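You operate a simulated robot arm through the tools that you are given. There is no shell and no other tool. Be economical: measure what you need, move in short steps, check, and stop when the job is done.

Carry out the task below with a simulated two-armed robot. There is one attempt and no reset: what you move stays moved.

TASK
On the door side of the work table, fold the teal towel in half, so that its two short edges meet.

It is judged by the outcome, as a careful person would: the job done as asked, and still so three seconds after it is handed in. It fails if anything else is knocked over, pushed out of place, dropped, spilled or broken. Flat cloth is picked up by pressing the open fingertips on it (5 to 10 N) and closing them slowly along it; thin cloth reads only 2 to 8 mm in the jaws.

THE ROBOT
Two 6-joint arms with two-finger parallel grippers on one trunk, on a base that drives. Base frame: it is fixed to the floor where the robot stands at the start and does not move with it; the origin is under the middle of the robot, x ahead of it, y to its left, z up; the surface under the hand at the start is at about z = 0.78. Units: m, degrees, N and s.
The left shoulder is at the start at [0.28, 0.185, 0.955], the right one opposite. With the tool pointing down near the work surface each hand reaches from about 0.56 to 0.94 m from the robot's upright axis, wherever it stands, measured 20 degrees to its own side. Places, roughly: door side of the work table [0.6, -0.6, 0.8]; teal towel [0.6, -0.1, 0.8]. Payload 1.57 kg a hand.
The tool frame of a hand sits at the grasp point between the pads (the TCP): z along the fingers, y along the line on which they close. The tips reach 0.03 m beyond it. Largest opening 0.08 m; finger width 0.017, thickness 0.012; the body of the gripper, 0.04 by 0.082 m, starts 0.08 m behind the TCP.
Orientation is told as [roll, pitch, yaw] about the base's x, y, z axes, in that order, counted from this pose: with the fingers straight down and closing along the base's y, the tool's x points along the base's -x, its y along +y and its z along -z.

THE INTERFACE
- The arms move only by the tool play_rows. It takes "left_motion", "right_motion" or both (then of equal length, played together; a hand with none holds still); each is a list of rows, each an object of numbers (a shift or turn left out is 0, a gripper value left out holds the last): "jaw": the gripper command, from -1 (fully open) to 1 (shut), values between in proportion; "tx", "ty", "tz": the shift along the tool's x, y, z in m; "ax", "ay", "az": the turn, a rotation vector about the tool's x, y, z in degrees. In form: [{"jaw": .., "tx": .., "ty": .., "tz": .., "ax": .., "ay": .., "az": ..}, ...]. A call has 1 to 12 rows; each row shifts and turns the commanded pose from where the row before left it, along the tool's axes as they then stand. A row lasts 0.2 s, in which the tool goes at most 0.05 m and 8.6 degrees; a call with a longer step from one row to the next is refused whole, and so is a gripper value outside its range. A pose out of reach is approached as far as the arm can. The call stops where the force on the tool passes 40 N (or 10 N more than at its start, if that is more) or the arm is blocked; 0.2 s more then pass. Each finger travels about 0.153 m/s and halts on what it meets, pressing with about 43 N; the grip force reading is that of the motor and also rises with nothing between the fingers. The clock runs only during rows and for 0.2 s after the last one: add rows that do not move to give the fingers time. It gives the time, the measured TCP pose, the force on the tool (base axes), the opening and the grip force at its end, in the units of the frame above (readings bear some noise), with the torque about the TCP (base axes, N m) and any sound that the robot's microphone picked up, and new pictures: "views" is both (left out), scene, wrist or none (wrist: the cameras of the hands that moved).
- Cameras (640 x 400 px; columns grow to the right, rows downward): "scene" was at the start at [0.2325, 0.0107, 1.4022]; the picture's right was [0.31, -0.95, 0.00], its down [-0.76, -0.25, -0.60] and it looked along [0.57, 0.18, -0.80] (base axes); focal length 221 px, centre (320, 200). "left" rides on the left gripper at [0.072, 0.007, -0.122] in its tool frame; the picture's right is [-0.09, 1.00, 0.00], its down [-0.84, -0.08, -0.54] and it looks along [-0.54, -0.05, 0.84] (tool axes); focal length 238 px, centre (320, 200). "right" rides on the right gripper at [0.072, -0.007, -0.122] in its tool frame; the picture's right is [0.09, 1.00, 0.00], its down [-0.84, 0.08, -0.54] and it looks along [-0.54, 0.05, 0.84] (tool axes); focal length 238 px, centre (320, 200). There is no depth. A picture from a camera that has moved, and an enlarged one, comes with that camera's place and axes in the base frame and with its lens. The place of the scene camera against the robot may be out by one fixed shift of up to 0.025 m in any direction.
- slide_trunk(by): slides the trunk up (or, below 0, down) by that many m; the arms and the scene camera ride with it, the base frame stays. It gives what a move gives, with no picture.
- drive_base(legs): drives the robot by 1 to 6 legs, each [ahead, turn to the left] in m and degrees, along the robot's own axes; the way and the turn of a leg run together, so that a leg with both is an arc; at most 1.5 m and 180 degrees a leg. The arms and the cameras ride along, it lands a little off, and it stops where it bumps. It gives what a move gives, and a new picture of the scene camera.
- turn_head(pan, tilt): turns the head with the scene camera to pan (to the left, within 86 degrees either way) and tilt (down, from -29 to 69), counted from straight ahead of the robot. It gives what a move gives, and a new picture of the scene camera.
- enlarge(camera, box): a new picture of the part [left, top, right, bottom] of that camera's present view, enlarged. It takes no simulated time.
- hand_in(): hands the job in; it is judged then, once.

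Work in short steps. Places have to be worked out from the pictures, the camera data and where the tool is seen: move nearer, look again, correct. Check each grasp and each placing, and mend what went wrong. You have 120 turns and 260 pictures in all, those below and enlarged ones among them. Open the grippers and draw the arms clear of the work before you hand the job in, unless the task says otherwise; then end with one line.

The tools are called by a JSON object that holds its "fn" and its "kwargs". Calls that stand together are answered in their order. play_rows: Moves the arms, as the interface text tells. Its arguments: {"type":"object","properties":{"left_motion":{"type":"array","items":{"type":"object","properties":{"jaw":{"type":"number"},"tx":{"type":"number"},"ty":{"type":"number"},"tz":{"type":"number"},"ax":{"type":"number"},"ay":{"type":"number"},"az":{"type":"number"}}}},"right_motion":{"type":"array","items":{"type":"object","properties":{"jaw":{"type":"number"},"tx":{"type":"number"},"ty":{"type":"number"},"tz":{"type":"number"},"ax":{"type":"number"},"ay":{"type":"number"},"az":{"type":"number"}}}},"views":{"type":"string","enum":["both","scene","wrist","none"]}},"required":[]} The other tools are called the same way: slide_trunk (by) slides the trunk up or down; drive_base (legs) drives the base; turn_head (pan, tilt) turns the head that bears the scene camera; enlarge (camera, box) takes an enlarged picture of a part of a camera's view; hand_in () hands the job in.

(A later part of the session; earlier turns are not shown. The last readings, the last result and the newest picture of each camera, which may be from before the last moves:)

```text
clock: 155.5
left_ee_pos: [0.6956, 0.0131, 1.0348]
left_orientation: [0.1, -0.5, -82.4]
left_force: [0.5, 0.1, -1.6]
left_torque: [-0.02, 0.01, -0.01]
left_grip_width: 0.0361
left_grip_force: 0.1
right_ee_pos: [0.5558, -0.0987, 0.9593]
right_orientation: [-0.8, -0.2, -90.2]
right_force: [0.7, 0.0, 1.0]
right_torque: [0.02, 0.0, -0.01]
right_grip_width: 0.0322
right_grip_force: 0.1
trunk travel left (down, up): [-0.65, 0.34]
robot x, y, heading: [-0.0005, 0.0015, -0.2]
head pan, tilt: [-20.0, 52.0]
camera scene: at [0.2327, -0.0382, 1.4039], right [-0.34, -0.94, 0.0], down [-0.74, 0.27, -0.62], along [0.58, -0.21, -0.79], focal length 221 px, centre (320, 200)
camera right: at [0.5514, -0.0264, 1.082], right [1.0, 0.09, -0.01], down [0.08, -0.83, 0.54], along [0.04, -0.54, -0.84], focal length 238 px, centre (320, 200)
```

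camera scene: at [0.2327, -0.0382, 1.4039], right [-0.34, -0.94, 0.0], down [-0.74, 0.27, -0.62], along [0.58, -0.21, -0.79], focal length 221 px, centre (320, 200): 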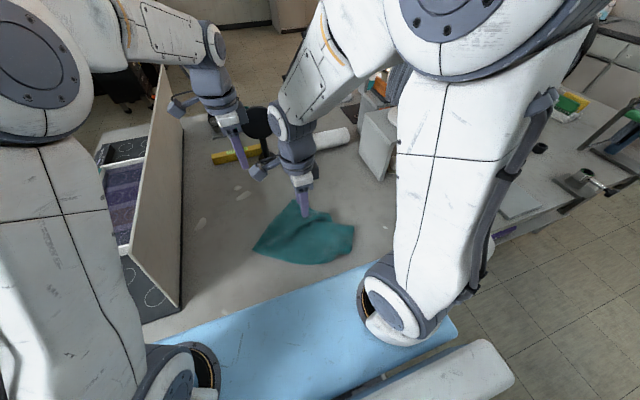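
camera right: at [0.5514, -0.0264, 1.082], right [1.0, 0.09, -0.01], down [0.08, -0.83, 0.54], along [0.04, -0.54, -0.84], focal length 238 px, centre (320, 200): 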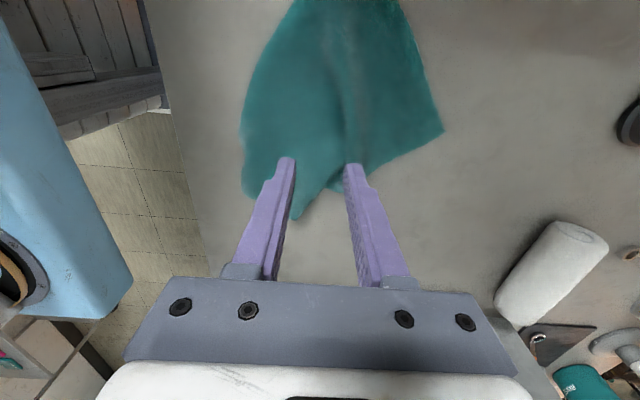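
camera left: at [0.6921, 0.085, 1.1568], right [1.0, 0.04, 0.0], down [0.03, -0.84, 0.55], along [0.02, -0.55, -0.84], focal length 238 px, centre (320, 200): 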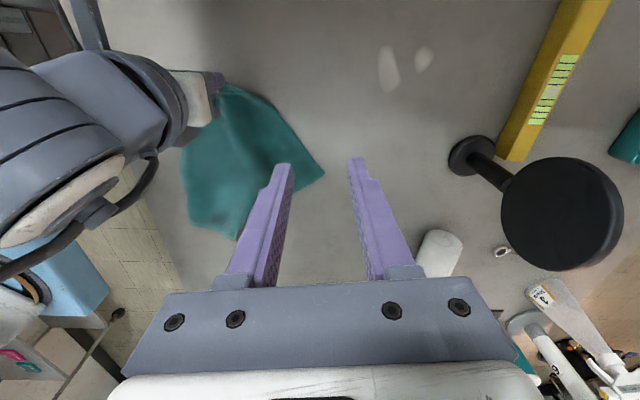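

The far corner F (.709,−.100) and the right corner S (.530,−.254) bound one long edge. I'll pinch both with left and right hands, hang the towel by that edge and lay it flat toward the robot side. Moving over both corners.

{"fn": "play_rows", "kwargs": {"left_motion": [{"tx": -0.0223, "ty": -0.0038, "tz": 0.03, "jaw": 0.2}, {"tx": -0.0223, "ty": -0.0038, "tz": 0.04}, {"tx": -0.0223, "ty": -0.0038, "tz": 0.04}, {"tx": -0.0223, "ty": -0.0038, "tz": 0.04}, {"tx": -0.0223, "ty": -0.0038, "tz": 0.04}, {}], "right_motion": [{"tx": -0.0285, "ty": -0.0047, "tz": 0.01, "jaw": 0.2}, {"tx": -0.0285, "ty": -0.0047, "tz": 0.02}, {"tx": -0.0285, "ty": -0.0047, "tz": 0.03}, {"tx": -0.0285, "ty": -0.0047, "tz": 0.03}, {"tx": -0.0285, "ty": -0.0047, "tz": 0.028}, {}], "views": "wrist"}}

```text
clock: 156.9
left_ee_pos: [0.6918, -0.102, 0.8456]
left_orientation: [0.2, -0.4, -82.4]
left_force: [-0.5, -0.9, -0.5]
left_torque: [-0.01, 0.01, -0.03]
left_grip_width: 0.0319
left_grip_force: 0.1
right_ee_pos: [0.532, -0.2416, 0.8385]
right_orientation: [-0.8, -0.2, -90.0]
right_force: [-0.1, 0.4, -0.7]
right_torque: [-0.01, 0.02, 0.02]
right_grip_width: 0.0321
right_grip_force: 0.0
trunk travel left (down, up): [-0.65, 0.34]
robot x, y, heading: [-0.0021, 0.0022, -0.0]
head pan, tilt: [-20.0, 52.0]
camera right: at [0.5272, -0.1699, 0.96], right [1.0, 0.09, -0.01], down [0.08, -0.83, 0.54], along [0.04, -0.54, -0.84], focal length 238 px, centre (320, 200)
camera left: at [0.6889, -0.0294, 0.9685], right [1.0, 0.04, 0.0], down [0.03, -0.84, 0.55], along [0.02, -0.55, -0.84], focal length 238 px, centre (320, 200)
```

right: 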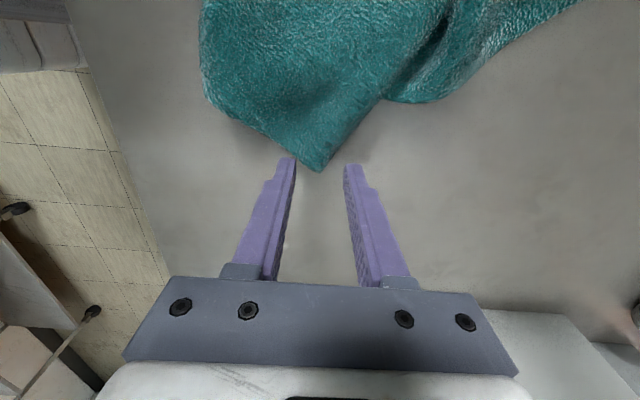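
left: 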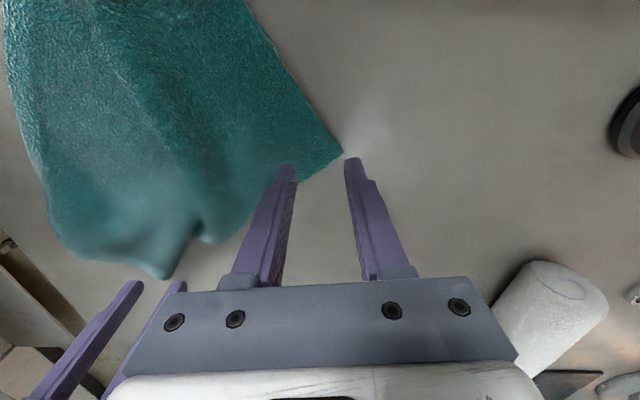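

Corners confirmed. Lowering onto both (slightly further inside each corner) to contact.

{"fn": "play_rows", "kwargs": {"left_motion": [{"ty": -0.006, "tz": 0.012}, {"tz": 0.012}, {"tz": 0.006}, {}], "right_motion": [{"tx": 0.008, "tz": 0.01}, {"tz": 0.008}, {"tz": 0.005}, {}], "views": "none"}}

```text
clock: 157.9
left_ee_pos: [0.6851, -0.1029, 0.8159]
left_orientation: [0.0, -0.3, -82.5]
left_force: [-0.2, 0.5, -0.2]
left_torque: [-0.01, -0.02, -0.04]
left_grip_width: 0.0321
left_grip_force: 0.1
right_ee_pos: [0.5315, -0.2325, 0.8171]
right_orientation: [-0.7, -0.1, -90.1]
right_force: [0.2, 1.4, 1.3]
right_torque: [0.05, 0.04, -0.02]
right_grip_width: 0.0321
right_grip_force: 0.0
trunk travel left (down, up): [-0.65, 0.34]
robot x, y, heading: [-0.0027, -0.0002, -0.3]
head pan, tilt: [-20.0, 52.0]
```

Pressing slightly more and closing both, then a small lift to check.

{"fn": "play_rows", "kwargs": {"left_motion": [{"tz": 0.003}, {"jaw": 0.35}, {"jaw": 0.5}, {"jaw": 0.65}, {"jaw": 0.8}, {"jaw": 1.0}, {}, {"tz": -0.02}, {"tz": -0.03}, {"tz": -0.03}, {}], "right_motion": [{"tz": 0.002}, {"jaw": 0.35}, {"jaw": 0.5}, {"jaw": 0.65}, {"jaw": 0.8}, {"jaw": 1.0}, {}, {"tz": -0.02}, {"tz": -0.03}, {"tz": -0.03}, {}], "views": "wrist"}}

```text
clock: 160.3
left_ee_pos: [0.6852, -0.1021, 0.8947]
left_orientation: [0.1, -0.3, -82.5]
left_force: [0.2, 0.6, 0.4]
left_torque: [-0.01, 0.04, -0.02]
left_grip_width: 0.0043
left_grip_force: 24.9
right_ee_pos: [0.5317, -0.2313, 0.8971]
right_orientation: [-0.7, -0.2, -90.1]
right_force: [-0.1, -1.0, -0.2]
right_torque: [-0.04, -0.03, -0.03]
right_grip_width: 0.005
right_grip_force: 25.0
trunk travel left (down, up): [-0.65, 0.34]
robot x, y, heading: [0.0017, 0.0005, -0.1]
head pan, tilt: [-20.0, 52.0]
camera right: at [0.5268, -0.159, 1.0193], right [1.0, 0.09, -0.01], down [0.08, -0.83, 0.54], along [0.04, -0.54, -0.84], focal length 238 px, centre (320, 200)
camera left: at [0.6822, -0.0301, 1.0177], right [1.0, 0.04, 0.0], down [0.03, -0.84, 0.55], along [0.02, -0.55, -0.84], focal length 238 px, centre (320, 200)
```

right: 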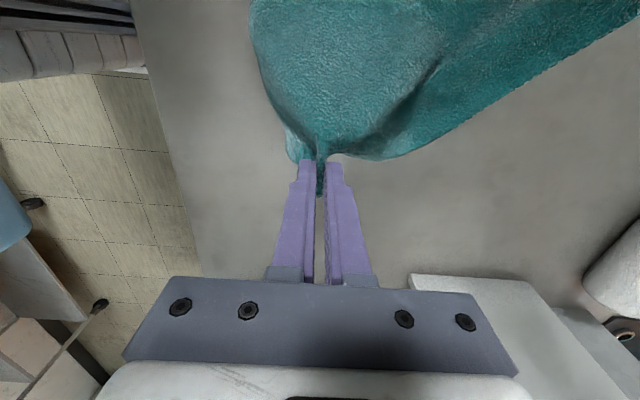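
left: 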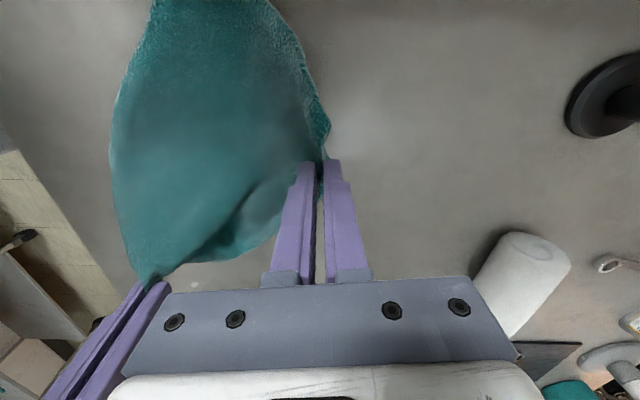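

Both corners are held. I'll raise the towel to hang vertically from its long edge, hands spread along y.

{"fn": "play_rows", "kwargs": {"left_motion": [{"tx": 0.0187, "ty": -0.0118, "tz": -0.026}, {"tx": 0.0187, "ty": -0.0118, "tz": -0.026}, {"tx": 0.0187, "ty": -0.0118, "tz": -0.026}, {"tx": 0.0187, "ty": -0.0118, "tz": -0.026}, {"tx": 0.0187, "ty": -0.0118, "tz": -0.026}, {"tx": 0.0187, "ty": -0.0118, "tz": -0.026}, {}, {}], "right_motion": [{"tx": -0.0023, "ty": 0.0114, "tz": -0.0255}, {"tx": -0.0023, "ty": 0.0114, "tz": -0.0255}, {"tx": -0.0023, "ty": 0.0114, "tz": -0.0255}, {"tx": -0.0023, "ty": 0.0114, "tz": -0.0255}, {"tx": -0.0023, "ty": 0.0114, "tz": -0.0255}, {"tx": -0.0023, "ty": 0.0114, "tz": -0.0255}, {}, {}], "views": "both"}}

```text
clock: 162.1
left_ee_pos: [0.5984, -0.0003, 1.0503]
left_orientation: [0.1, -0.4, -82.5]
left_force: [-0.2, -0.3, 0.1]
left_torque: [0.02, -0.04, 0.01]
left_grip_width: 0.0041
left_grip_force: 25.0
right_ee_pos: [0.6032, -0.2446, 1.0496]
right_orientation: [-0.7, -0.2, -90.1]
right_force: [0.3, 1.3, 0.0]
right_torque: [0.01, -0.04, -0.01]
right_grip_width: 0.005
right_grip_force: 25.7
trunk travel left (down, up): [-0.65, 0.34]
robot x, y, heading: [0.0012, 0.0002, -0.3]
head pan, tilt: [-20.0, 52.0]
camera scene: at [0.2327, -0.0381, 1.4039], right [-0.34, -0.94, 0.0], down [-0.74, 0.27, -0.62], along [0.58, -0.21, -0.79], focal length 221 px, centre (320, 200)
camera right: at [0.5968, -0.1733, 1.1731], right [1.0, 0.09, -0.01], down [0.08, -0.83, 0.54], along [0.04, -0.54, -0.84], focal length 238 px, centre (320, 200)
camera left: at [0.5964, 0.0729, 1.173], right [1.0, 0.04, 0.0], down [0.03, -0.84, 0.55], along [0.02, -0.55, -0.84], focal length 238 px, centre (320, 200)
```

scene: 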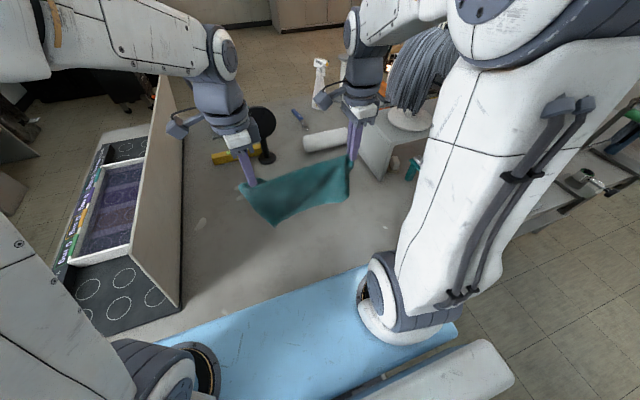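
right: 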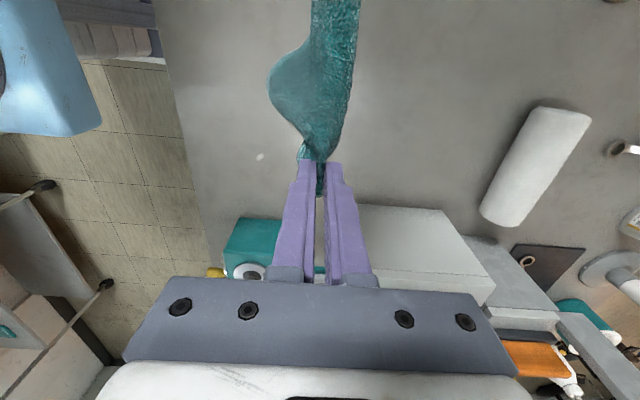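
left: 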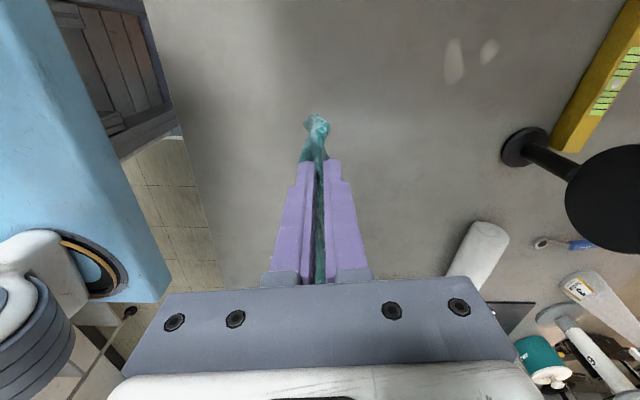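

{"fn": "enlarge", "kwargs": {"camera": "scene", "box": [220, 110, 380, 240]}}

```text
3.08 times, centred on (300, 175) of scene
camera zoom: at [0.2327, -0.0381, 1.4039], right [-0.34, -0.94, 0.0], down [-0.74, 0.27, -0.62], along [0.58, -0.21, -0.79], focal length 679 px, centre (382, 277)
```

zoom: 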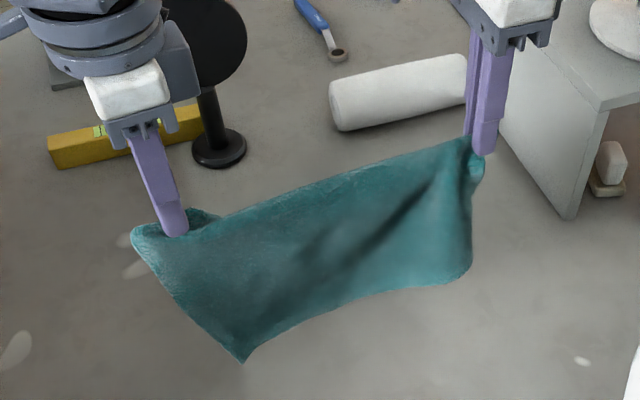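

It hangs well, though the near-right corner seems tucked behind. I'll touch down the lower edge, then move away from the robot while lowering, with a little final drag to unroll that corner.

{"fn": "play_rows", "kwargs": {"left_motion": [{"ty": -0.02, "tx": 0.003, "tz": 0.03}, {"ty": -0.02, "tx": 0.003, "tz": 0.03}, {"ty": 0.03, "tx": -0.004, "tz": 0.03}, {"ty": 0.035, "tx": -0.005, "tz": 0.03}, {"ty": 0.035, "tx": -0.005, "tz": 0.03}, {"ty": 0.038, "tx": -0.005, "tz": 0.03}, {"ty": 0.04, "tx": -0.005, "tz": 0.02}, {"ty": 0.03, "tx": -0.004, "tz": 0.01}, {"ty": 0.02, "tx": -0.003, "tz": 0.01}, {}], "right_motion": [{"ty": -0.02, "tz": 0.03}, {"ty": -0.02, "tz": 0.03}, {"ty": 0.03, "tz": 0.03}, {"ty": 0.035, "tz": 0.03}, {"ty": 0.035, "tz": 0.03}, {"ty": 0.038, "tz": 0.03}, {"ty": 0.04, "tz": 0.02}, {"ty": 0.03, "tz": 0.01}, {"ty": 0.02, "tz": 0.01}, {}], "views": "both"}}

{"fn": "enlarge", "kwargs": {"camera": "scene", "box": [220, 110, 420, 250]}}

```text
clock: 164.3
left_ee_pos: [0.7886, 0.0004, 0.8286]
left_orientation: [0.1, -0.4, -82.5]
left_force: [0.1, -0.4, 0.1]
left_torque: [0.01, 0.02, 0.02]
left_grip_width: 0.0043
left_grip_force: 25.0
right_ee_pos: [0.7875, -0.247, 0.828]
right_orientation: [-0.7, -0.2, -90.1]
right_force: [-0.3, 0.1, -0.9]
right_torque: [0.02, -0.02, -0.07]
right_grip_width: 0.0051
right_grip_force: 25.4
trunk travel left (down, up): [-0.65, 0.34]
robot x, y, heading: [-0.001, 0.0016, 0.1]
head pan, tilt: [-20.0, 52.0]
camera scene: at [0.233, -0.0381, 1.4038], right [-0.34, -0.94, 0.0], down [-0.74, 0.27, -0.62], along [0.58, -0.21, -0.79], focal length 221 px, centre (320, 200)
camera right: at [0.7822, -0.1756, 0.9499], right [1.0, 0.09, -0.01], down [0.08, -0.83, 0.54], along [0.04, -0.54, -0.84], focal length 238 px, centre (320, 200)
camera left: at [0.7853, 0.0724, 0.9517], right [1.0, 0.04, 0.0], down [0.03, -0.84, 0.55], along [0.02, -0.55, -0.84], focal length 238 px, centre (320, 200)
```

scene: 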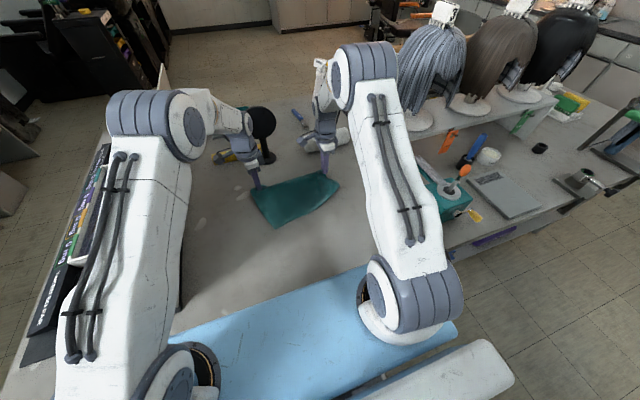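
right: 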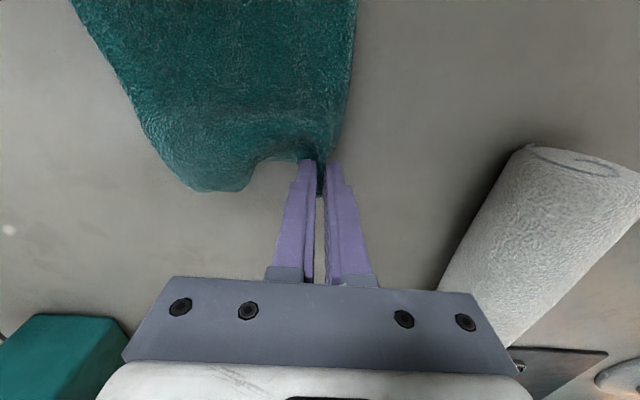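
left: 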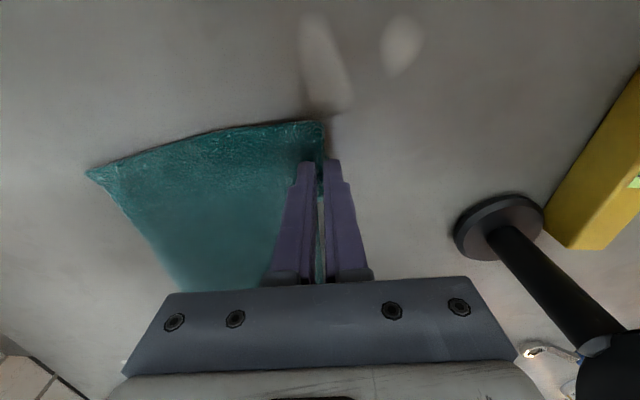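

```text
2.86 times, centred on (320, 180) of scene
camera zoom: at [0.233, -0.0381, 1.4038], right [-0.34, -0.94, 0.0], down [-0.74, 0.27, -0.62], along [0.58, -0.21, -0.79], focal length 631 px, centre (320, 257)
```

zoom: 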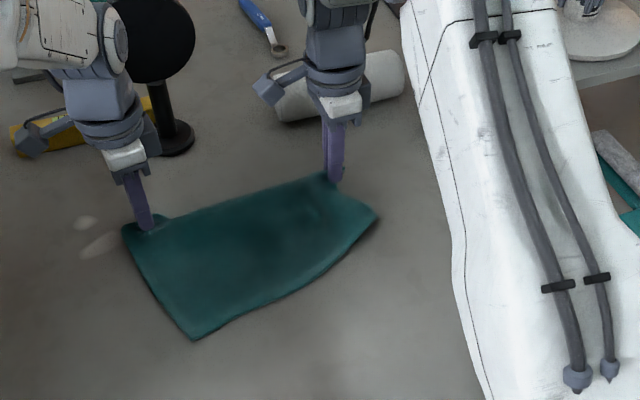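

The left short edge is good. The right side is gathered. I'll release the right hand only, keeping the far-left corner anchored by the left, and look.

{"fn": "play_rows", "kwargs": {"right_motion": [{"tz": 0.01}, {"jaw": 0.6}, {"jaw": 0.0}, {}, {"tz": -0.03}, {"tz": -0.04}, {"tz": -0.04, "tx": 0.02}, {"tx": 0.03, "ty": -0.03}, {"tx": 0.02, "ty": -0.04}, {}], "left_motion": [{"tz": 0.01}, {}, {}, {}, {}, {}, {}, {}, {}, {}], "views": "wrist"}}

{"fn": "enlarge", "kwargs": {"camera": "right", "box": [150, 20, 500, 240]}}

```text
clock: 166.5
left_ee_pos: [0.7879, -0.0001, 0.819]
left_orientation: [0.1, -0.4, -82.5]
left_force: [0.2, -0.2, 1.7]
left_torque: [-0.01, -0.02, 0.0]
left_grip_width: 0.0048
left_grip_force: 24.8
right_ee_pos: [0.7176, -0.1767, 0.9268]
right_orientation: [-0.8, -0.2, -90.0]
right_force: [0.4, -0.7, 0.2]
right_torque: [-0.01, 0.04, -0.02]
right_grip_width: 0.04
right_grip_force: 0.1
trunk travel left (down, up): [-0.65, 0.34]
robot x, y, heading: [0.0022, 0.0014, -0.1]
head pan, tilt: [-20.0, 52.0]
camera right: at [0.7124, -0.1048, 1.0488], right [1.0, 0.09, -0.01], down [0.08, -0.83, 0.54], along [0.04, -0.54, -0.84], focal length 238 px, centre (320, 200)
camera left: at [0.785, 0.072, 0.9418], right [1.0, 0.04, 0.0], down [0.03, -0.84, 0.55], along [0.02, -0.55, -0.84], focal length 238 px, centre (320, 200)
```

right: 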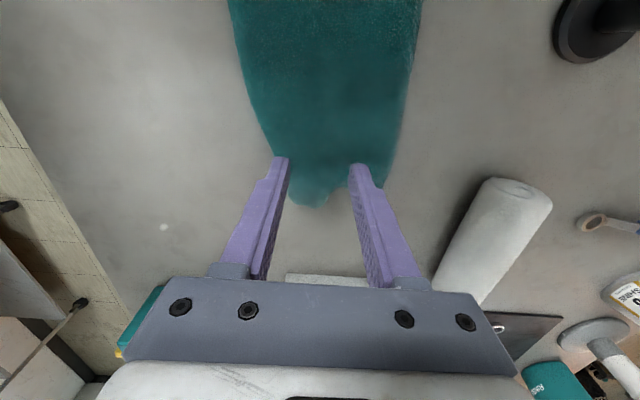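
left: 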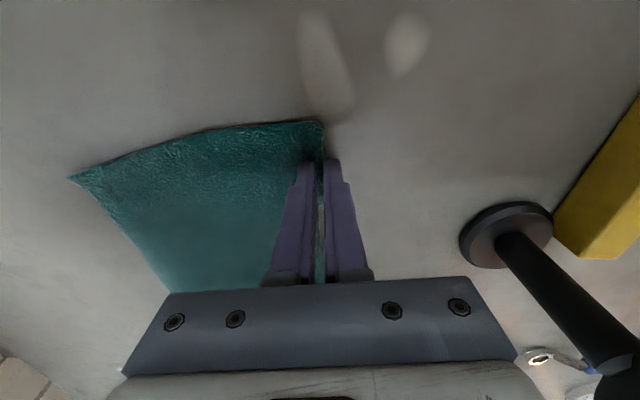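

```text
1.82 times, centred on (325, 130) of right
camera zoom: at [0.7124, -0.1048, 1.0488], right [1.0, 0.09, -0.01], down [0.08, -0.83, 0.54], along [0.04, -0.54, -0.84], focal length 433 px, centre (311, 327)
```

zoom: 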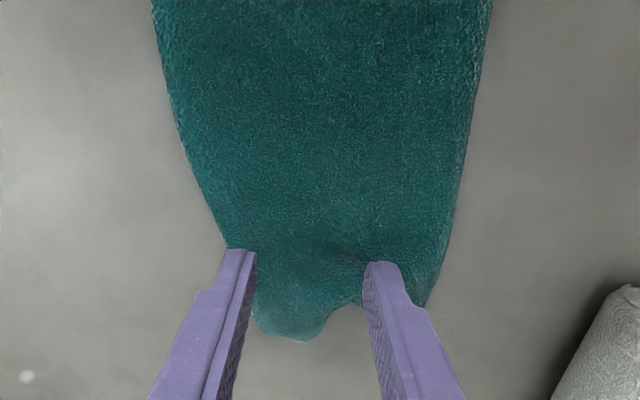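

The right end is tucked under. Better: hold the left short edge with both hands, hang the towel fully (the tucks fall open), and lay it again; that's also the grasp needed for the fold. Moving the right hand above the near-left corner.

{"fn": "play_rows", "kwargs": {"right_motion": [{"ty": -0.03, "tx": 0.02}, {"ty": -0.03, "tx": 0.035}, {"ty": -0.02, "tx": 0.035, "tz": 0.02}, {"ty": -0.01, "tx": 0.035, "tz": 0.03}, {"tx": 0.024, "tz": 0.035, "jaw": 0.1}, {}], "views": "wrist"}}

```text
clock: 167.9
left_ee_pos: [0.7893, -0.0003, 0.8189]
left_orientation: [0.2, -0.4, -82.5]
left_force: [0.3, 0.5, 0.7]
left_torque: [0.0, 0.03, -0.02]
left_grip_width: 0.0043
left_grip_force: 25.1
right_ee_pos: [0.6261, -0.0271, 0.8417]
right_orientation: [-0.6, -0.2, -90.2]
right_force: [-0.5, 0.3, -0.1]
right_torque: [0.01, -0.01, 0.0]
right_grip_width: 0.0358
right_grip_force: 0.1
trunk travel left (down, up): [-0.65, 0.34]
robot x, y, heading: [0.0005, 0.0019, -0.3]
head pan, tilt: [-20.0, 52.0]
camera right: at [0.6221, 0.0441, 0.9639], right [1.0, 0.09, -0.01], down [0.08, -0.84, 0.54], along [0.04, -0.54, -0.84], focal length 238 px, centre (320, 200)
```

right: 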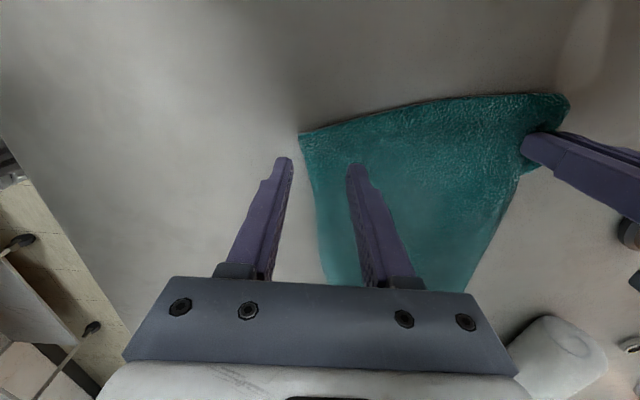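

Shifting 16 mm along the edge and 8 mm toward it, then lowering, closing, and lifting slightly.

{"fn": "play_rows", "kwargs": {"right_motion": [{"ty": 0.016, "tx": 0.008}, {"tz": 0.016}, {"tz": 0.009}, {"tz": 0.003}, {"jaw": 0.25}, {"jaw": 0.4}, {"jaw": 0.55}, {"jaw": 0.7}, {"jaw": 0.85}, {"jaw": 1.0}, {}, {"tz": -0.015}], "left_motion": [{}, {}, {}, {}, {}, {}, {}, {}, {}, {}, {}, {"tz": -0.015}], "views": "wrist"}}

```text
clock: 170.5
left_ee_pos: [0.7888, -0.0015, 0.834]
left_orientation: [0.1, -0.4, -82.5]
left_force: [0.9, 0.3, 0.4]
left_torque: [0.0, 0.03, 0.01]
left_grip_width: 0.0043
left_grip_force: 24.8
right_ee_pos: [0.644, -0.0193, 0.8291]
right_orientation: [-0.8, -0.2, -90.1]
right_force: [-0.3, 0.2, 1.0]
right_torque: [0.0, -0.02, -0.03]
right_grip_width: 0.0038
right_grip_force: 24.8
trunk travel left (down, up): [-0.65, 0.34]
robot x, y, heading: [-0.0015, -0.0017, -0.2]
head pan, tilt: [-20.0, 52.0]
camera right: at [0.6386, 0.0517, 0.952], right [1.0, 0.09, -0.01], down [0.08, -0.83, 0.54], along [0.04, -0.54, -0.84], focal length 238 px, centre (320, 200)
camera left: at [0.7853, 0.0715, 0.9569], right [1.0, 0.04, 0.0], down [0.03, -0.84, 0.55], along [0.02, -0.55, -0.84], focal length 238 px, centre (320, 200)
```

right: 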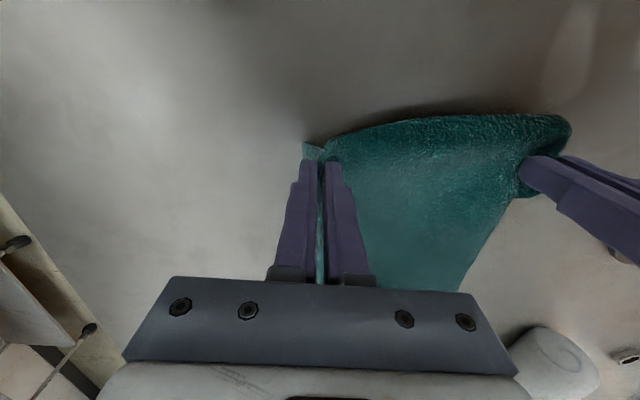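
left: 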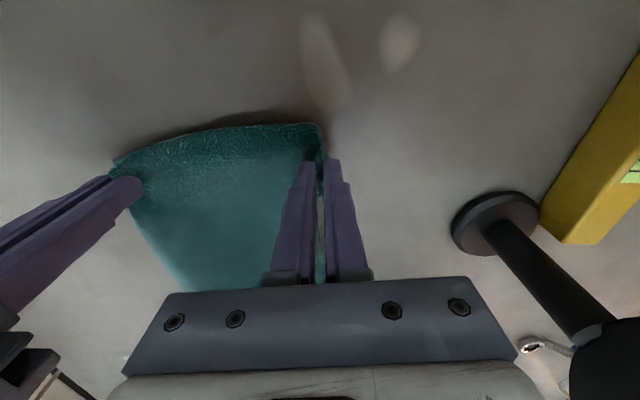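

Both hold the left short edge. I'll raise it high so the whole towel hangs free, moving to the right meanwhile.

{"fn": "play_rows", "kwargs": {"left_motion": [{"tz": -0.03}, {"tz": -0.035, "tx": -0.01, "ty": -0.006}, {"tz": -0.035, "tx": -0.02, "ty": -0.006}, {"tz": -0.035, "tx": -0.02, "ty": -0.006}, {"tz": -0.035, "tx": -0.02, "ty": -0.008}, {"tz": -0.035, "tx": -0.02, "ty": -0.008}, {"tz": -0.035, "tx": -0.02, "ty": -0.008}, {"tz": -0.03, "tx": -0.02, "ty": -0.008}, {"tz": -0.02, "tx": -0.02}, {"tx": -0.02}, {}, {}], "right_motion": [{"tz": -0.03}, {"tz": -0.035, "tx": -0.01, "ty": -0.005}, {"tz": -0.035, "tx": -0.02, "ty": -0.005}, {"tz": -0.035, "tx": -0.02, "ty": -0.005}, {"tz": -0.035, "tx": -0.02, "ty": -0.006}, {"tz": -0.035, "tx": -0.02, "ty": -0.006}, {"tz": -0.035, "tx": -0.02, "ty": -0.006}, {"tz": -0.03, "tx": -0.02, "ty": -0.006}, {"tz": -0.02, "tx": -0.02}, {"tx": -0.02}, {}, {}], "views": "both"}}

{"fn": "enlarge", "kwargs": {"camera": "scene", "box": [250, 90, 410, 250]}}

```text
clock: 173.1
left_ee_pos: [0.7327, -0.1435, 1.1097]
left_orientation: [0.1, -0.5, -82.5]
left_force: [0.2, -0.3, -0.4]
left_torque: [0.01, 0.01, 0.04]
left_grip_width: 0.0044
left_grip_force: 25.1
left hand out of reach, approached as far as the arm can: row 8, 9, 10
right_ee_pos: [0.6081, -0.1871, 1.1203]
right_orientation: [-0.7, -0.2, -90.1]
right_force: [0.2, 0.5, 0.0]
right_torque: [-0.04, -0.03, -0.03]
right_grip_width: 0.0031
right_grip_force: 24.6
trunk travel left (down, up): [-0.65, 0.34]
robot x, y, heading: [-0.0022, 0.0002, -0.4]
head pan, tilt: [-20.0, 52.0]
camera scene: at [0.2328, -0.0382, 1.4039], right [-0.34, -0.94, 0.0], down [-0.74, 0.27, -0.62], along [0.58, -0.21, -0.79], focal length 221 px, centre (320, 200)
camera right: at [0.6028, -0.1155, 1.2423], right [1.0, 0.09, -0.01], down [0.08, -0.83, 0.54], along [0.04, -0.54, -0.84], focal length 238 px, centre (320, 200)
camera left: at [0.7298, -0.0711, 1.2316], right [1.0, 0.04, 0.0], down [0.03, -0.84, 0.55], along [0.02, -0.55, -0.84], focal length 238 px, centre (320, 200)
```

scene: 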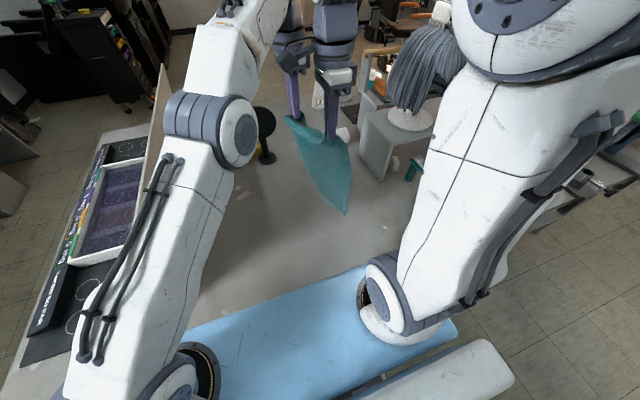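
right: 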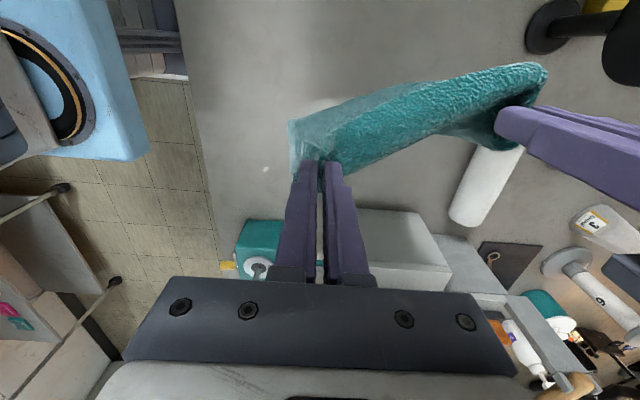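
left: 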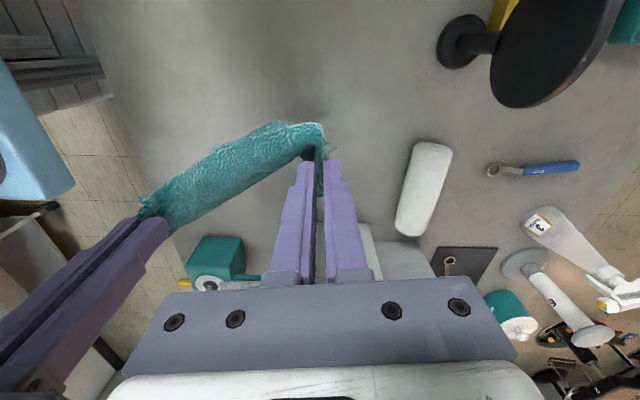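

```text
2.50 times, centred on (330, 170) of scene
camera zoom: at [0.2328, -0.0382, 1.4039], right [-0.34, -0.94, 0.0], down [-0.74, 0.27, -0.62], along [0.58, -0.21, -0.79], focal length 552 px, centre (295, 275)
```

zoom: 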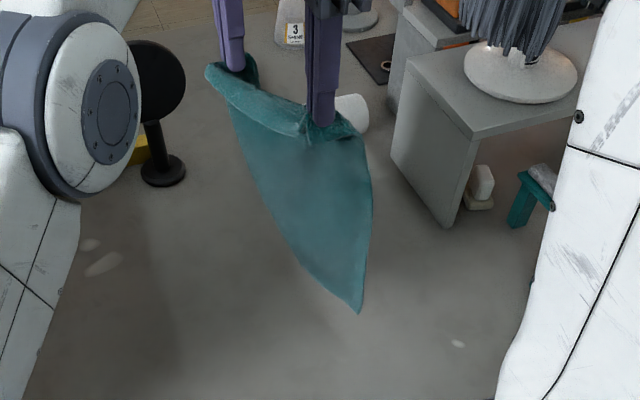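

The towel hangs fully open now. I'll lay it: the lower end touches near y −0.25, then both hands move left while lowering.

{"fn": "play_rows", "kwargs": {"left_motion": [{"tz": 0.026, "tx": 0.004, "ty": 0.004}, {"tz": 0.028, "tx": 0.008, "ty": 0.004}, {"tz": 0.028, "tx": 0.012, "ty": 0.004}, {"tz": 0.028, "tx": 0.016, "ty": 0.004}, {"tz": 0.028, "tx": 0.02, "ty": 0.004}, {"tz": 0.028, "tx": 0.021, "ty": 0.004}, {"tz": 0.028, "tx": 0.025, "ty": 0.004}, {"tz": 0.028, "tx": 0.025, "ty": 0.004}, {"tz": 0.028, "tx": 0.025, "ty": 0.004}, {"tz": 0.026, "tx": 0.024, "ty": 0.004}, {}], "right_motion": [{"tz": 0.027, "tx": 0.005}, {"tz": 0.029, "tx": 0.01}, {"tz": 0.029, "tx": 0.015}, {"tz": 0.029, "tx": 0.02}, {"tz": 0.029, "tx": 0.025}, {"tz": 0.029, "tx": 0.025}, {"tz": 0.029, "tx": 0.03}, {"tz": 0.029, "tx": 0.03}, {"tz": 0.029, "tx": 0.03}, {"tz": 0.027, "tx": 0.03}, {}], "views": "both"}}

{"fn": "turn_head", "kwargs": {"pan": 5, "tilt": 50}}

```text
clock: 175.5
left_ee_pos: [0.7507, 0.0394, 0.8298]
left_orientation: [0.1, -0.4, -82.5]
left_force: [-0.7, 0.2, -0.6]
left_torque: [0.01, 0.03, 0.04]
left_grip_width: 0.0045
left_grip_force: 24.6
right_ee_pos: [0.6057, 0.0309, 0.8318]
right_orientation: [-0.7, -0.2, -90.1]
right_force: [-0.1, 0.0, -0.3]
right_torque: [0.01, 0.0, 0.01]
right_grip_width: 0.0037
right_grip_force: 24.7
trunk travel left (down, up): [-0.65, 0.34]
robot x, y, heading: [0.0018, 0.0018, 0.0]
head pan, tilt: [-20.0, 52.0]
camera scene: at [0.2329, -0.0379, 1.4038], right [-0.34, -0.94, 0.0], down [-0.74, 0.27, -0.62], along [0.58, -0.21, -0.79], focal length 221 px, centre (320, 200)
camera right: at [0.6002, 0.1029, 0.9548], right [1.0, 0.09, -0.01], down [0.08, -0.84, 0.54], along [0.04, -0.54, -0.84], focal length 238 px, centre (320, 200)
camera left: at [0.7486, 0.1105, 0.9523], right [1.0, 0.04, 0.0], down [0.03, -0.84, 0.55], along [0.02, -0.55, -0.84], focal length 238 px, centre (320, 200)
```

scene: 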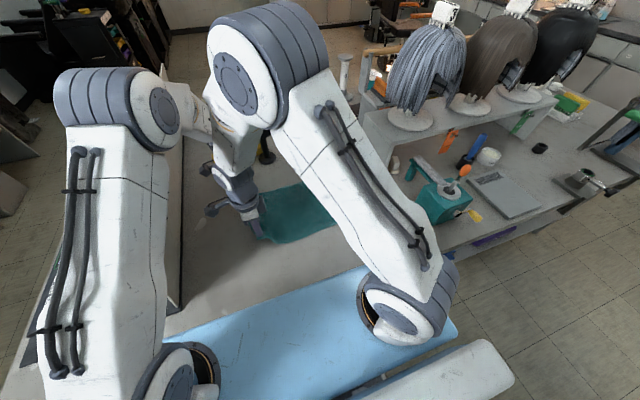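
right: 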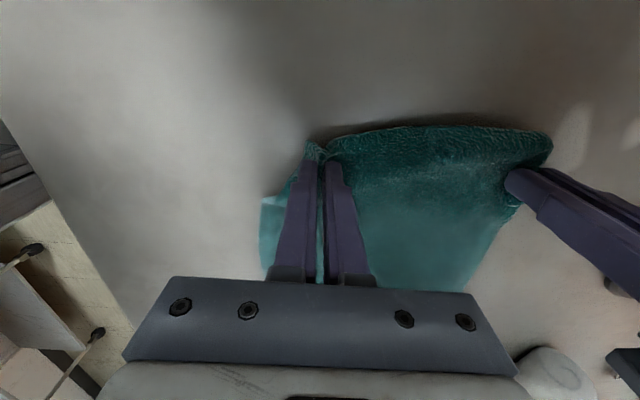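
left: 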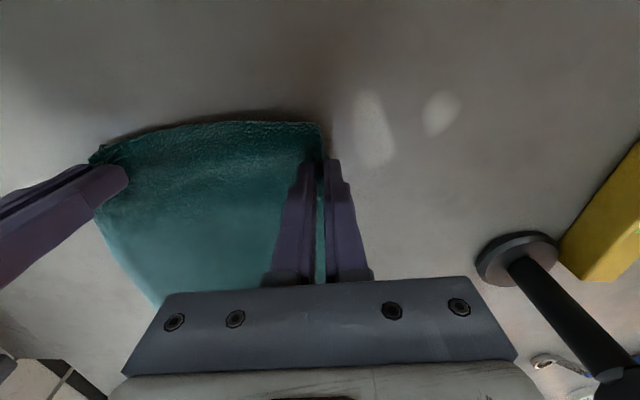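

```text
clock: 176.4
left_ee_pos: [0.7524, 0.0389, 0.8316]
left_orientation: [0.1, -0.4, -82.5]
left_force: [0.0, 0.4, -1.2]
left_torque: [-0.03, 0.01, 0.0]
left_grip_width: 0.0045
left_grip_force: 25.3
right_ee_pos: [0.6055, 0.0316, 0.832]
right_orientation: [-0.7, -0.3, -90.1]
right_force: [-0.5, 0.0, 0.5]
right_torque: [-0.01, -0.06, 0.0]
right_grip_width: 0.0038
right_grip_force: 24.6
trunk travel left (down, up): [-0.65, 0.34]
robot x, y, heading: [0.0016, 0.0002, -0.1]
head pan, tilt: [5.0, 50.0]
camera scene: at [0.239, -0.0058, 1.4065], right [0.09, -1.0, 0.0], down [-0.76, -0.07, -0.64], along [0.64, 0.05, -0.77], focal length 221 px, centre (320, 200)
```

scene: 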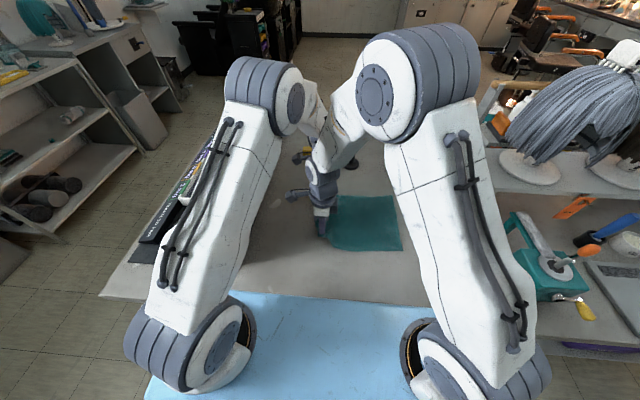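

The towel is flat and square again (right edge ≈ y −0.222), with both hands on its left edge. Now the slow low pass to y≈−0.15, as worked well before.

{"fn": "play_rows", "kwargs": {"left_motion": [{"tx": -0.0207, "ty": -0.0027, "tz": -0.012}, {"tx": -0.0207, "ty": -0.0027}, {"tx": -0.0207, "ty": -0.0027}, {"tx": -0.0207, "ty": -0.0027}, {"tx": -0.0207, "ty": -0.0027}, {"tx": -0.0207, "ty": -0.0027}, {"tx": -0.0207, "ty": -0.0027}, {"tx": -0.0207, "ty": -0.0027}, {"tx": -0.0207, "ty": -0.0027}, {}], "right_motion": [{"tx": -0.02, "tz": -0.012}, {"tx": -0.02}, {"tx": -0.02}, {"tx": -0.02}, {"tx": -0.02}, {"tx": -0.02}, {"tx": -0.02}, {"tx": -0.02}, {"tx": -0.02}, {}], "views": "wrist"}}

```text
clock: 178.6
left_ee_pos: [0.7505, -0.1512, 0.8444]
left_orientation: [0.1, -0.4, -82.5]
left_force: [-0.1, -0.1, -0.5]
left_torque: [0.02, -0.01, 0.0]
left_grip_width: 0.0044
left_grip_force: 25.6
right_ee_pos: [0.6026, -0.1501, 0.8443]
right_orientation: [-0.7, -0.2, -90.1]
right_force: [0.4, -0.2, 0.1]
right_torque: [0.03, -0.01, 0.04]
right_grip_width: 0.0035
right_grip_force: 24.7
trunk travel left (down, up): [-0.65, 0.34]
robot x, y, heading: [0.0018, -0.0002, -0.0]
head pan, tilt: [5.0, 50.0]
camera right: at [0.5983, -0.0784, 0.9677], right [1.0, 0.09, -0.01], down [0.08, -0.83, 0.54], along [0.04, -0.54, -0.84], focal length 238 px, centre (320, 200)
camera left: at [0.748, -0.0793, 0.9676], right [1.0, 0.04, 0.0], down [0.03, -0.84, 0.55], along [0.02, -0.55, -0.84], focal length 238 px, centre (320, 200)
```

right: 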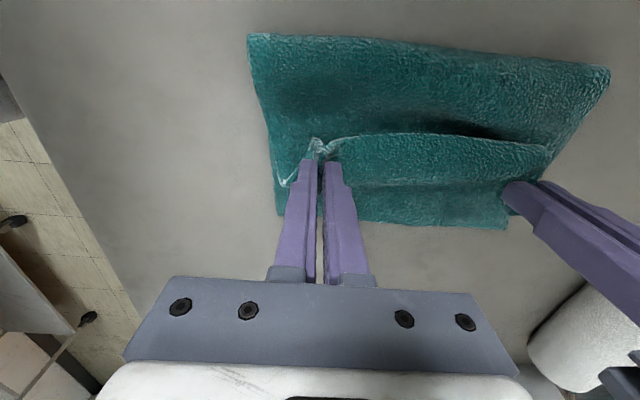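
left: 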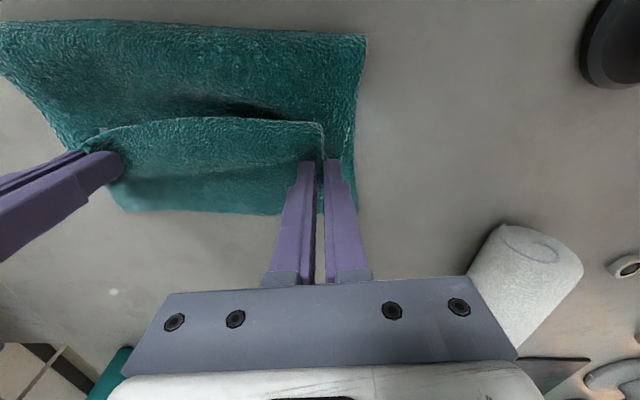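

Excellent: the lower edge lies straight at y≈−0.216 and the hump at −0.165/−0.178, so the unrolled flap should reach it. I'll lower, release, and lift off.

{"fn": "play_rows", "kwargs": {"left_motion": [{"tz": 0.008}, {"tz": 0.007}, {"jaw": 0.7}, {"jaw": 0.5}, {"jaw": 0.3}, {"jaw": 0.1}, {}, {"tz": -0.02}, {"tz": -0.03}, {"tz": -0.03}, {}], "right_motion": [{"tz": 0.008}, {"tz": 0.007}, {"jaw": 0.7}, {"jaw": 0.5}, {"jaw": 0.3}, {"jaw": 0.1}, {}, {"tz": -0.02}, {"tz": -0.03}, {"tz": -0.03}, {}], "views": "wrist"}}

```text
clock: 181.0
left_ee_pos: [0.7487, -0.1508, 0.9118]
left_orientation: [0.1, -0.3, -82.5]
left_force: [0.9, 0.6, 0.1]
left_torque: [0.02, 0.0, 0.02]
left_grip_width: 0.0361
left_grip_force: 0.0
right_ee_pos: [0.6029, -0.1487, 0.9122]
right_orientation: [-0.7, -0.2, -90.1]
right_force: [-0.3, 0.8, -0.1]
right_torque: [-0.01, -0.02, -0.02]
right_grip_width: 0.036
right_grip_force: 0.1
trunk travel left (down, up): [-0.65, 0.34]
robot x, y, heading: [-0.0025, -0.0024, 0.1]
head pan, tilt: [5.0, 50.0]
camera right: at [0.5979, -0.0769, 1.035], right [1.0, 0.09, -0.01], down [0.08, -0.83, 0.54], along [0.04, -0.54, -0.84], focal length 238 px, centre (320, 200)
camera left: at [0.7474, -0.079, 1.0346], right [1.0, 0.04, 0.0], down [0.03, -0.84, 0.55], along [0.02, -0.55, -0.84], focal length 238 px, centre (320, 200)
```

right: 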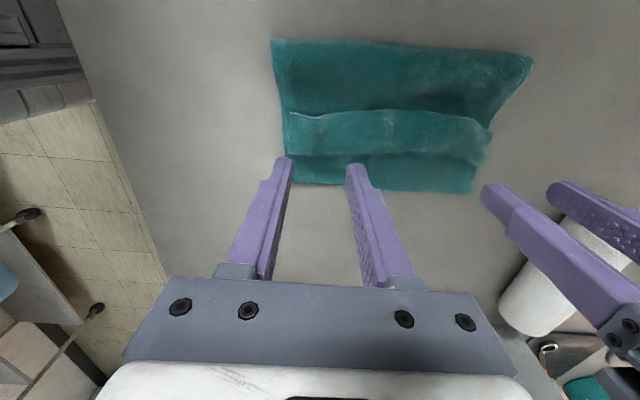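
left: 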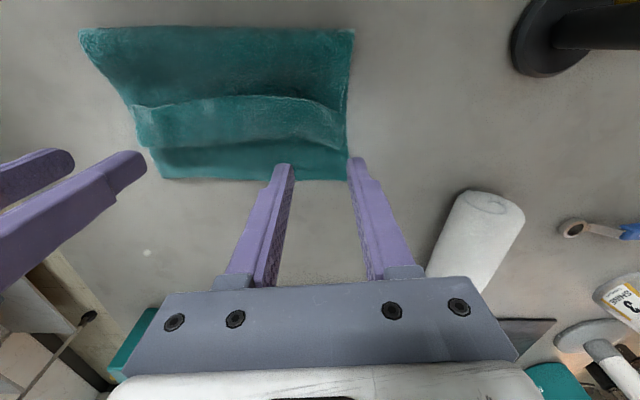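

Same good state as before. I'll tilt the hands by −30°, jaws ~5 cm, and place the tips left of the flap, just above the top layer.

{"fn": "play_rows", "kwargs": {"left_motion": [{"az": 7.5, "jaw": -0.25}, {"tx": 0.03, "ty": -0.007}, {"tx": 0.03, "ty": -0.007}, {"ay": -7.5}, {"ay": -7.5}, {"ay": -7.5}, {"ay": -7.5}, {"tx": 0.0107, "tz": 0.0186}, {"tx": 0.0107, "tz": 0.0186}, {"tx": 0.0107, "tz": 0.0186}, {"tx": 0.0107, "tz": 0.0186}, {}], "right_motion": [{"jaw": -0.25}, {"tx": 0.03, "ty": 0.008}, {"tx": 0.03, "ty": 0.008}, {"ay": -7.5}, {"ay": -7.5}, {"ay": -7.5}, {"ay": -7.5}, {"tx": 0.0107, "tz": 0.0186}, {"tx": 0.0107, "tz": 0.0186}, {"tx": 0.0107, "tz": 0.0186}, {"tx": 0.0107, "tz": 0.0186}, {}], "views": "none"}}

```text
clock: 183.6
left_ee_pos: [0.7385, -0.091, 0.8245]
left_orientation: [0.2, -30.4, -90.2]
left_force: [-0.7, -0.3, -0.6]
left_torque: [0.01, 0.01, 0.0]
left_grip_width: 0.0499
left_grip_force: 0.0
right_ee_pos: [0.6207, -0.0899, 0.8242]
right_orientation: [-0.8, -30.2, -89.6]
right_force: [0.1, 0.2, 0.8]
right_torque: [0.04, 0.02, 0.03]
right_grip_width: 0.0499
right_grip_force: 0.1
trunk travel left (down, up): [-0.65, 0.34]
robot x, y, heading: [-0.0017, -0.0036, -0.1]
head pan, tilt: [5.0, 50.0]
```

Tips are in place (y≈−0.105, z≈0.798). Sweeping right as before: level first, then slightly rising.

{"fn": "play_rows", "kwargs": {"left_motion": [{"tx": -0.0104, "tz": 0.006}, {"tx": -0.0104, "tz": 0.006}, {"tx": -0.0104, "tz": 0.006}, {"tx": -0.0104, "tz": 0.006}, {}, {"tx": -0.0107, "tz": 0.0015}, {"tx": -0.0107, "tz": 0.0015}, {"tx": -0.0107, "tz": 0.0015}, {}], "right_motion": [{"tx": -0.0104, "tz": 0.006}, {"tx": -0.0104, "tz": 0.006}, {"tx": -0.0104, "tz": 0.006}, {"tx": -0.0104, "tz": 0.006}, {}, {"tx": -0.0107, "tz": 0.0015}, {"tx": -0.0107, "tz": 0.0015}, {"tx": -0.0107, "tz": 0.0015}, {}], "views": "wrist"}}

```text
clock: 185.6
left_ee_pos: [0.7372, -0.1693, 0.8372]
left_orientation: [0.2, -30.4, -90.1]
left_force: [-1.0, -0.3, -0.7]
left_torque: [-0.01, 0.05, -0.01]
left_grip_width: 0.0499
left_grip_force: 0.0
right_ee_pos: [0.618, -0.1679, 0.8367]
right_orientation: [-0.9, -30.2, -89.7]
right_force: [0.0, -0.2, 0.8]
right_torque: [-0.01, 0.02, -0.01]
right_grip_width: 0.0501
right_grip_force: 0.2
trunk travel left (down, up): [-0.65, 0.34]
robot x, y, heading: [0.0018, 0.0014, 0.1]
head pan, tilt: [5.0, 50.0]
camera right: at [0.6138, -0.0453, 0.9067], right [1.0, 0.08, -0.06], down [0.09, -0.45, 0.89], along [0.04, -0.89, -0.46], focal length 238 px, centre (320, 200)
camera left: at [0.7434, -0.0466, 0.9073], right [1.0, -0.08, 0.05], down [-0.08, -0.45, 0.89], along [-0.05, -0.89, -0.45], focal length 238 px, centre (320, 200)
```

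right: 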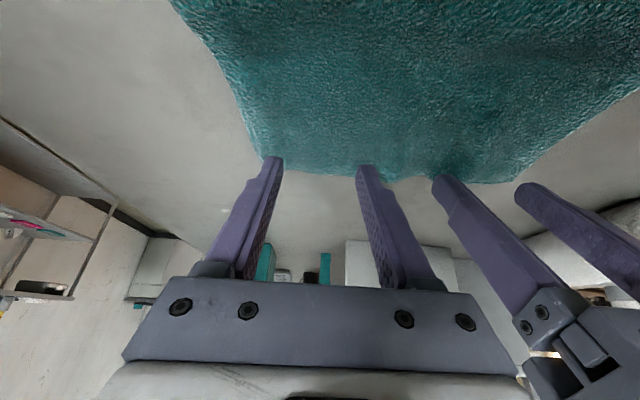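
left: 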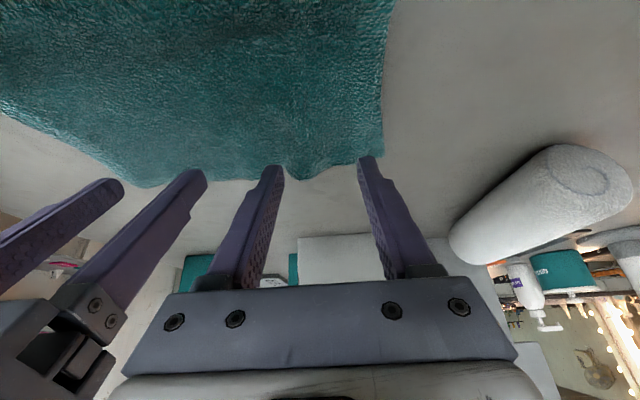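

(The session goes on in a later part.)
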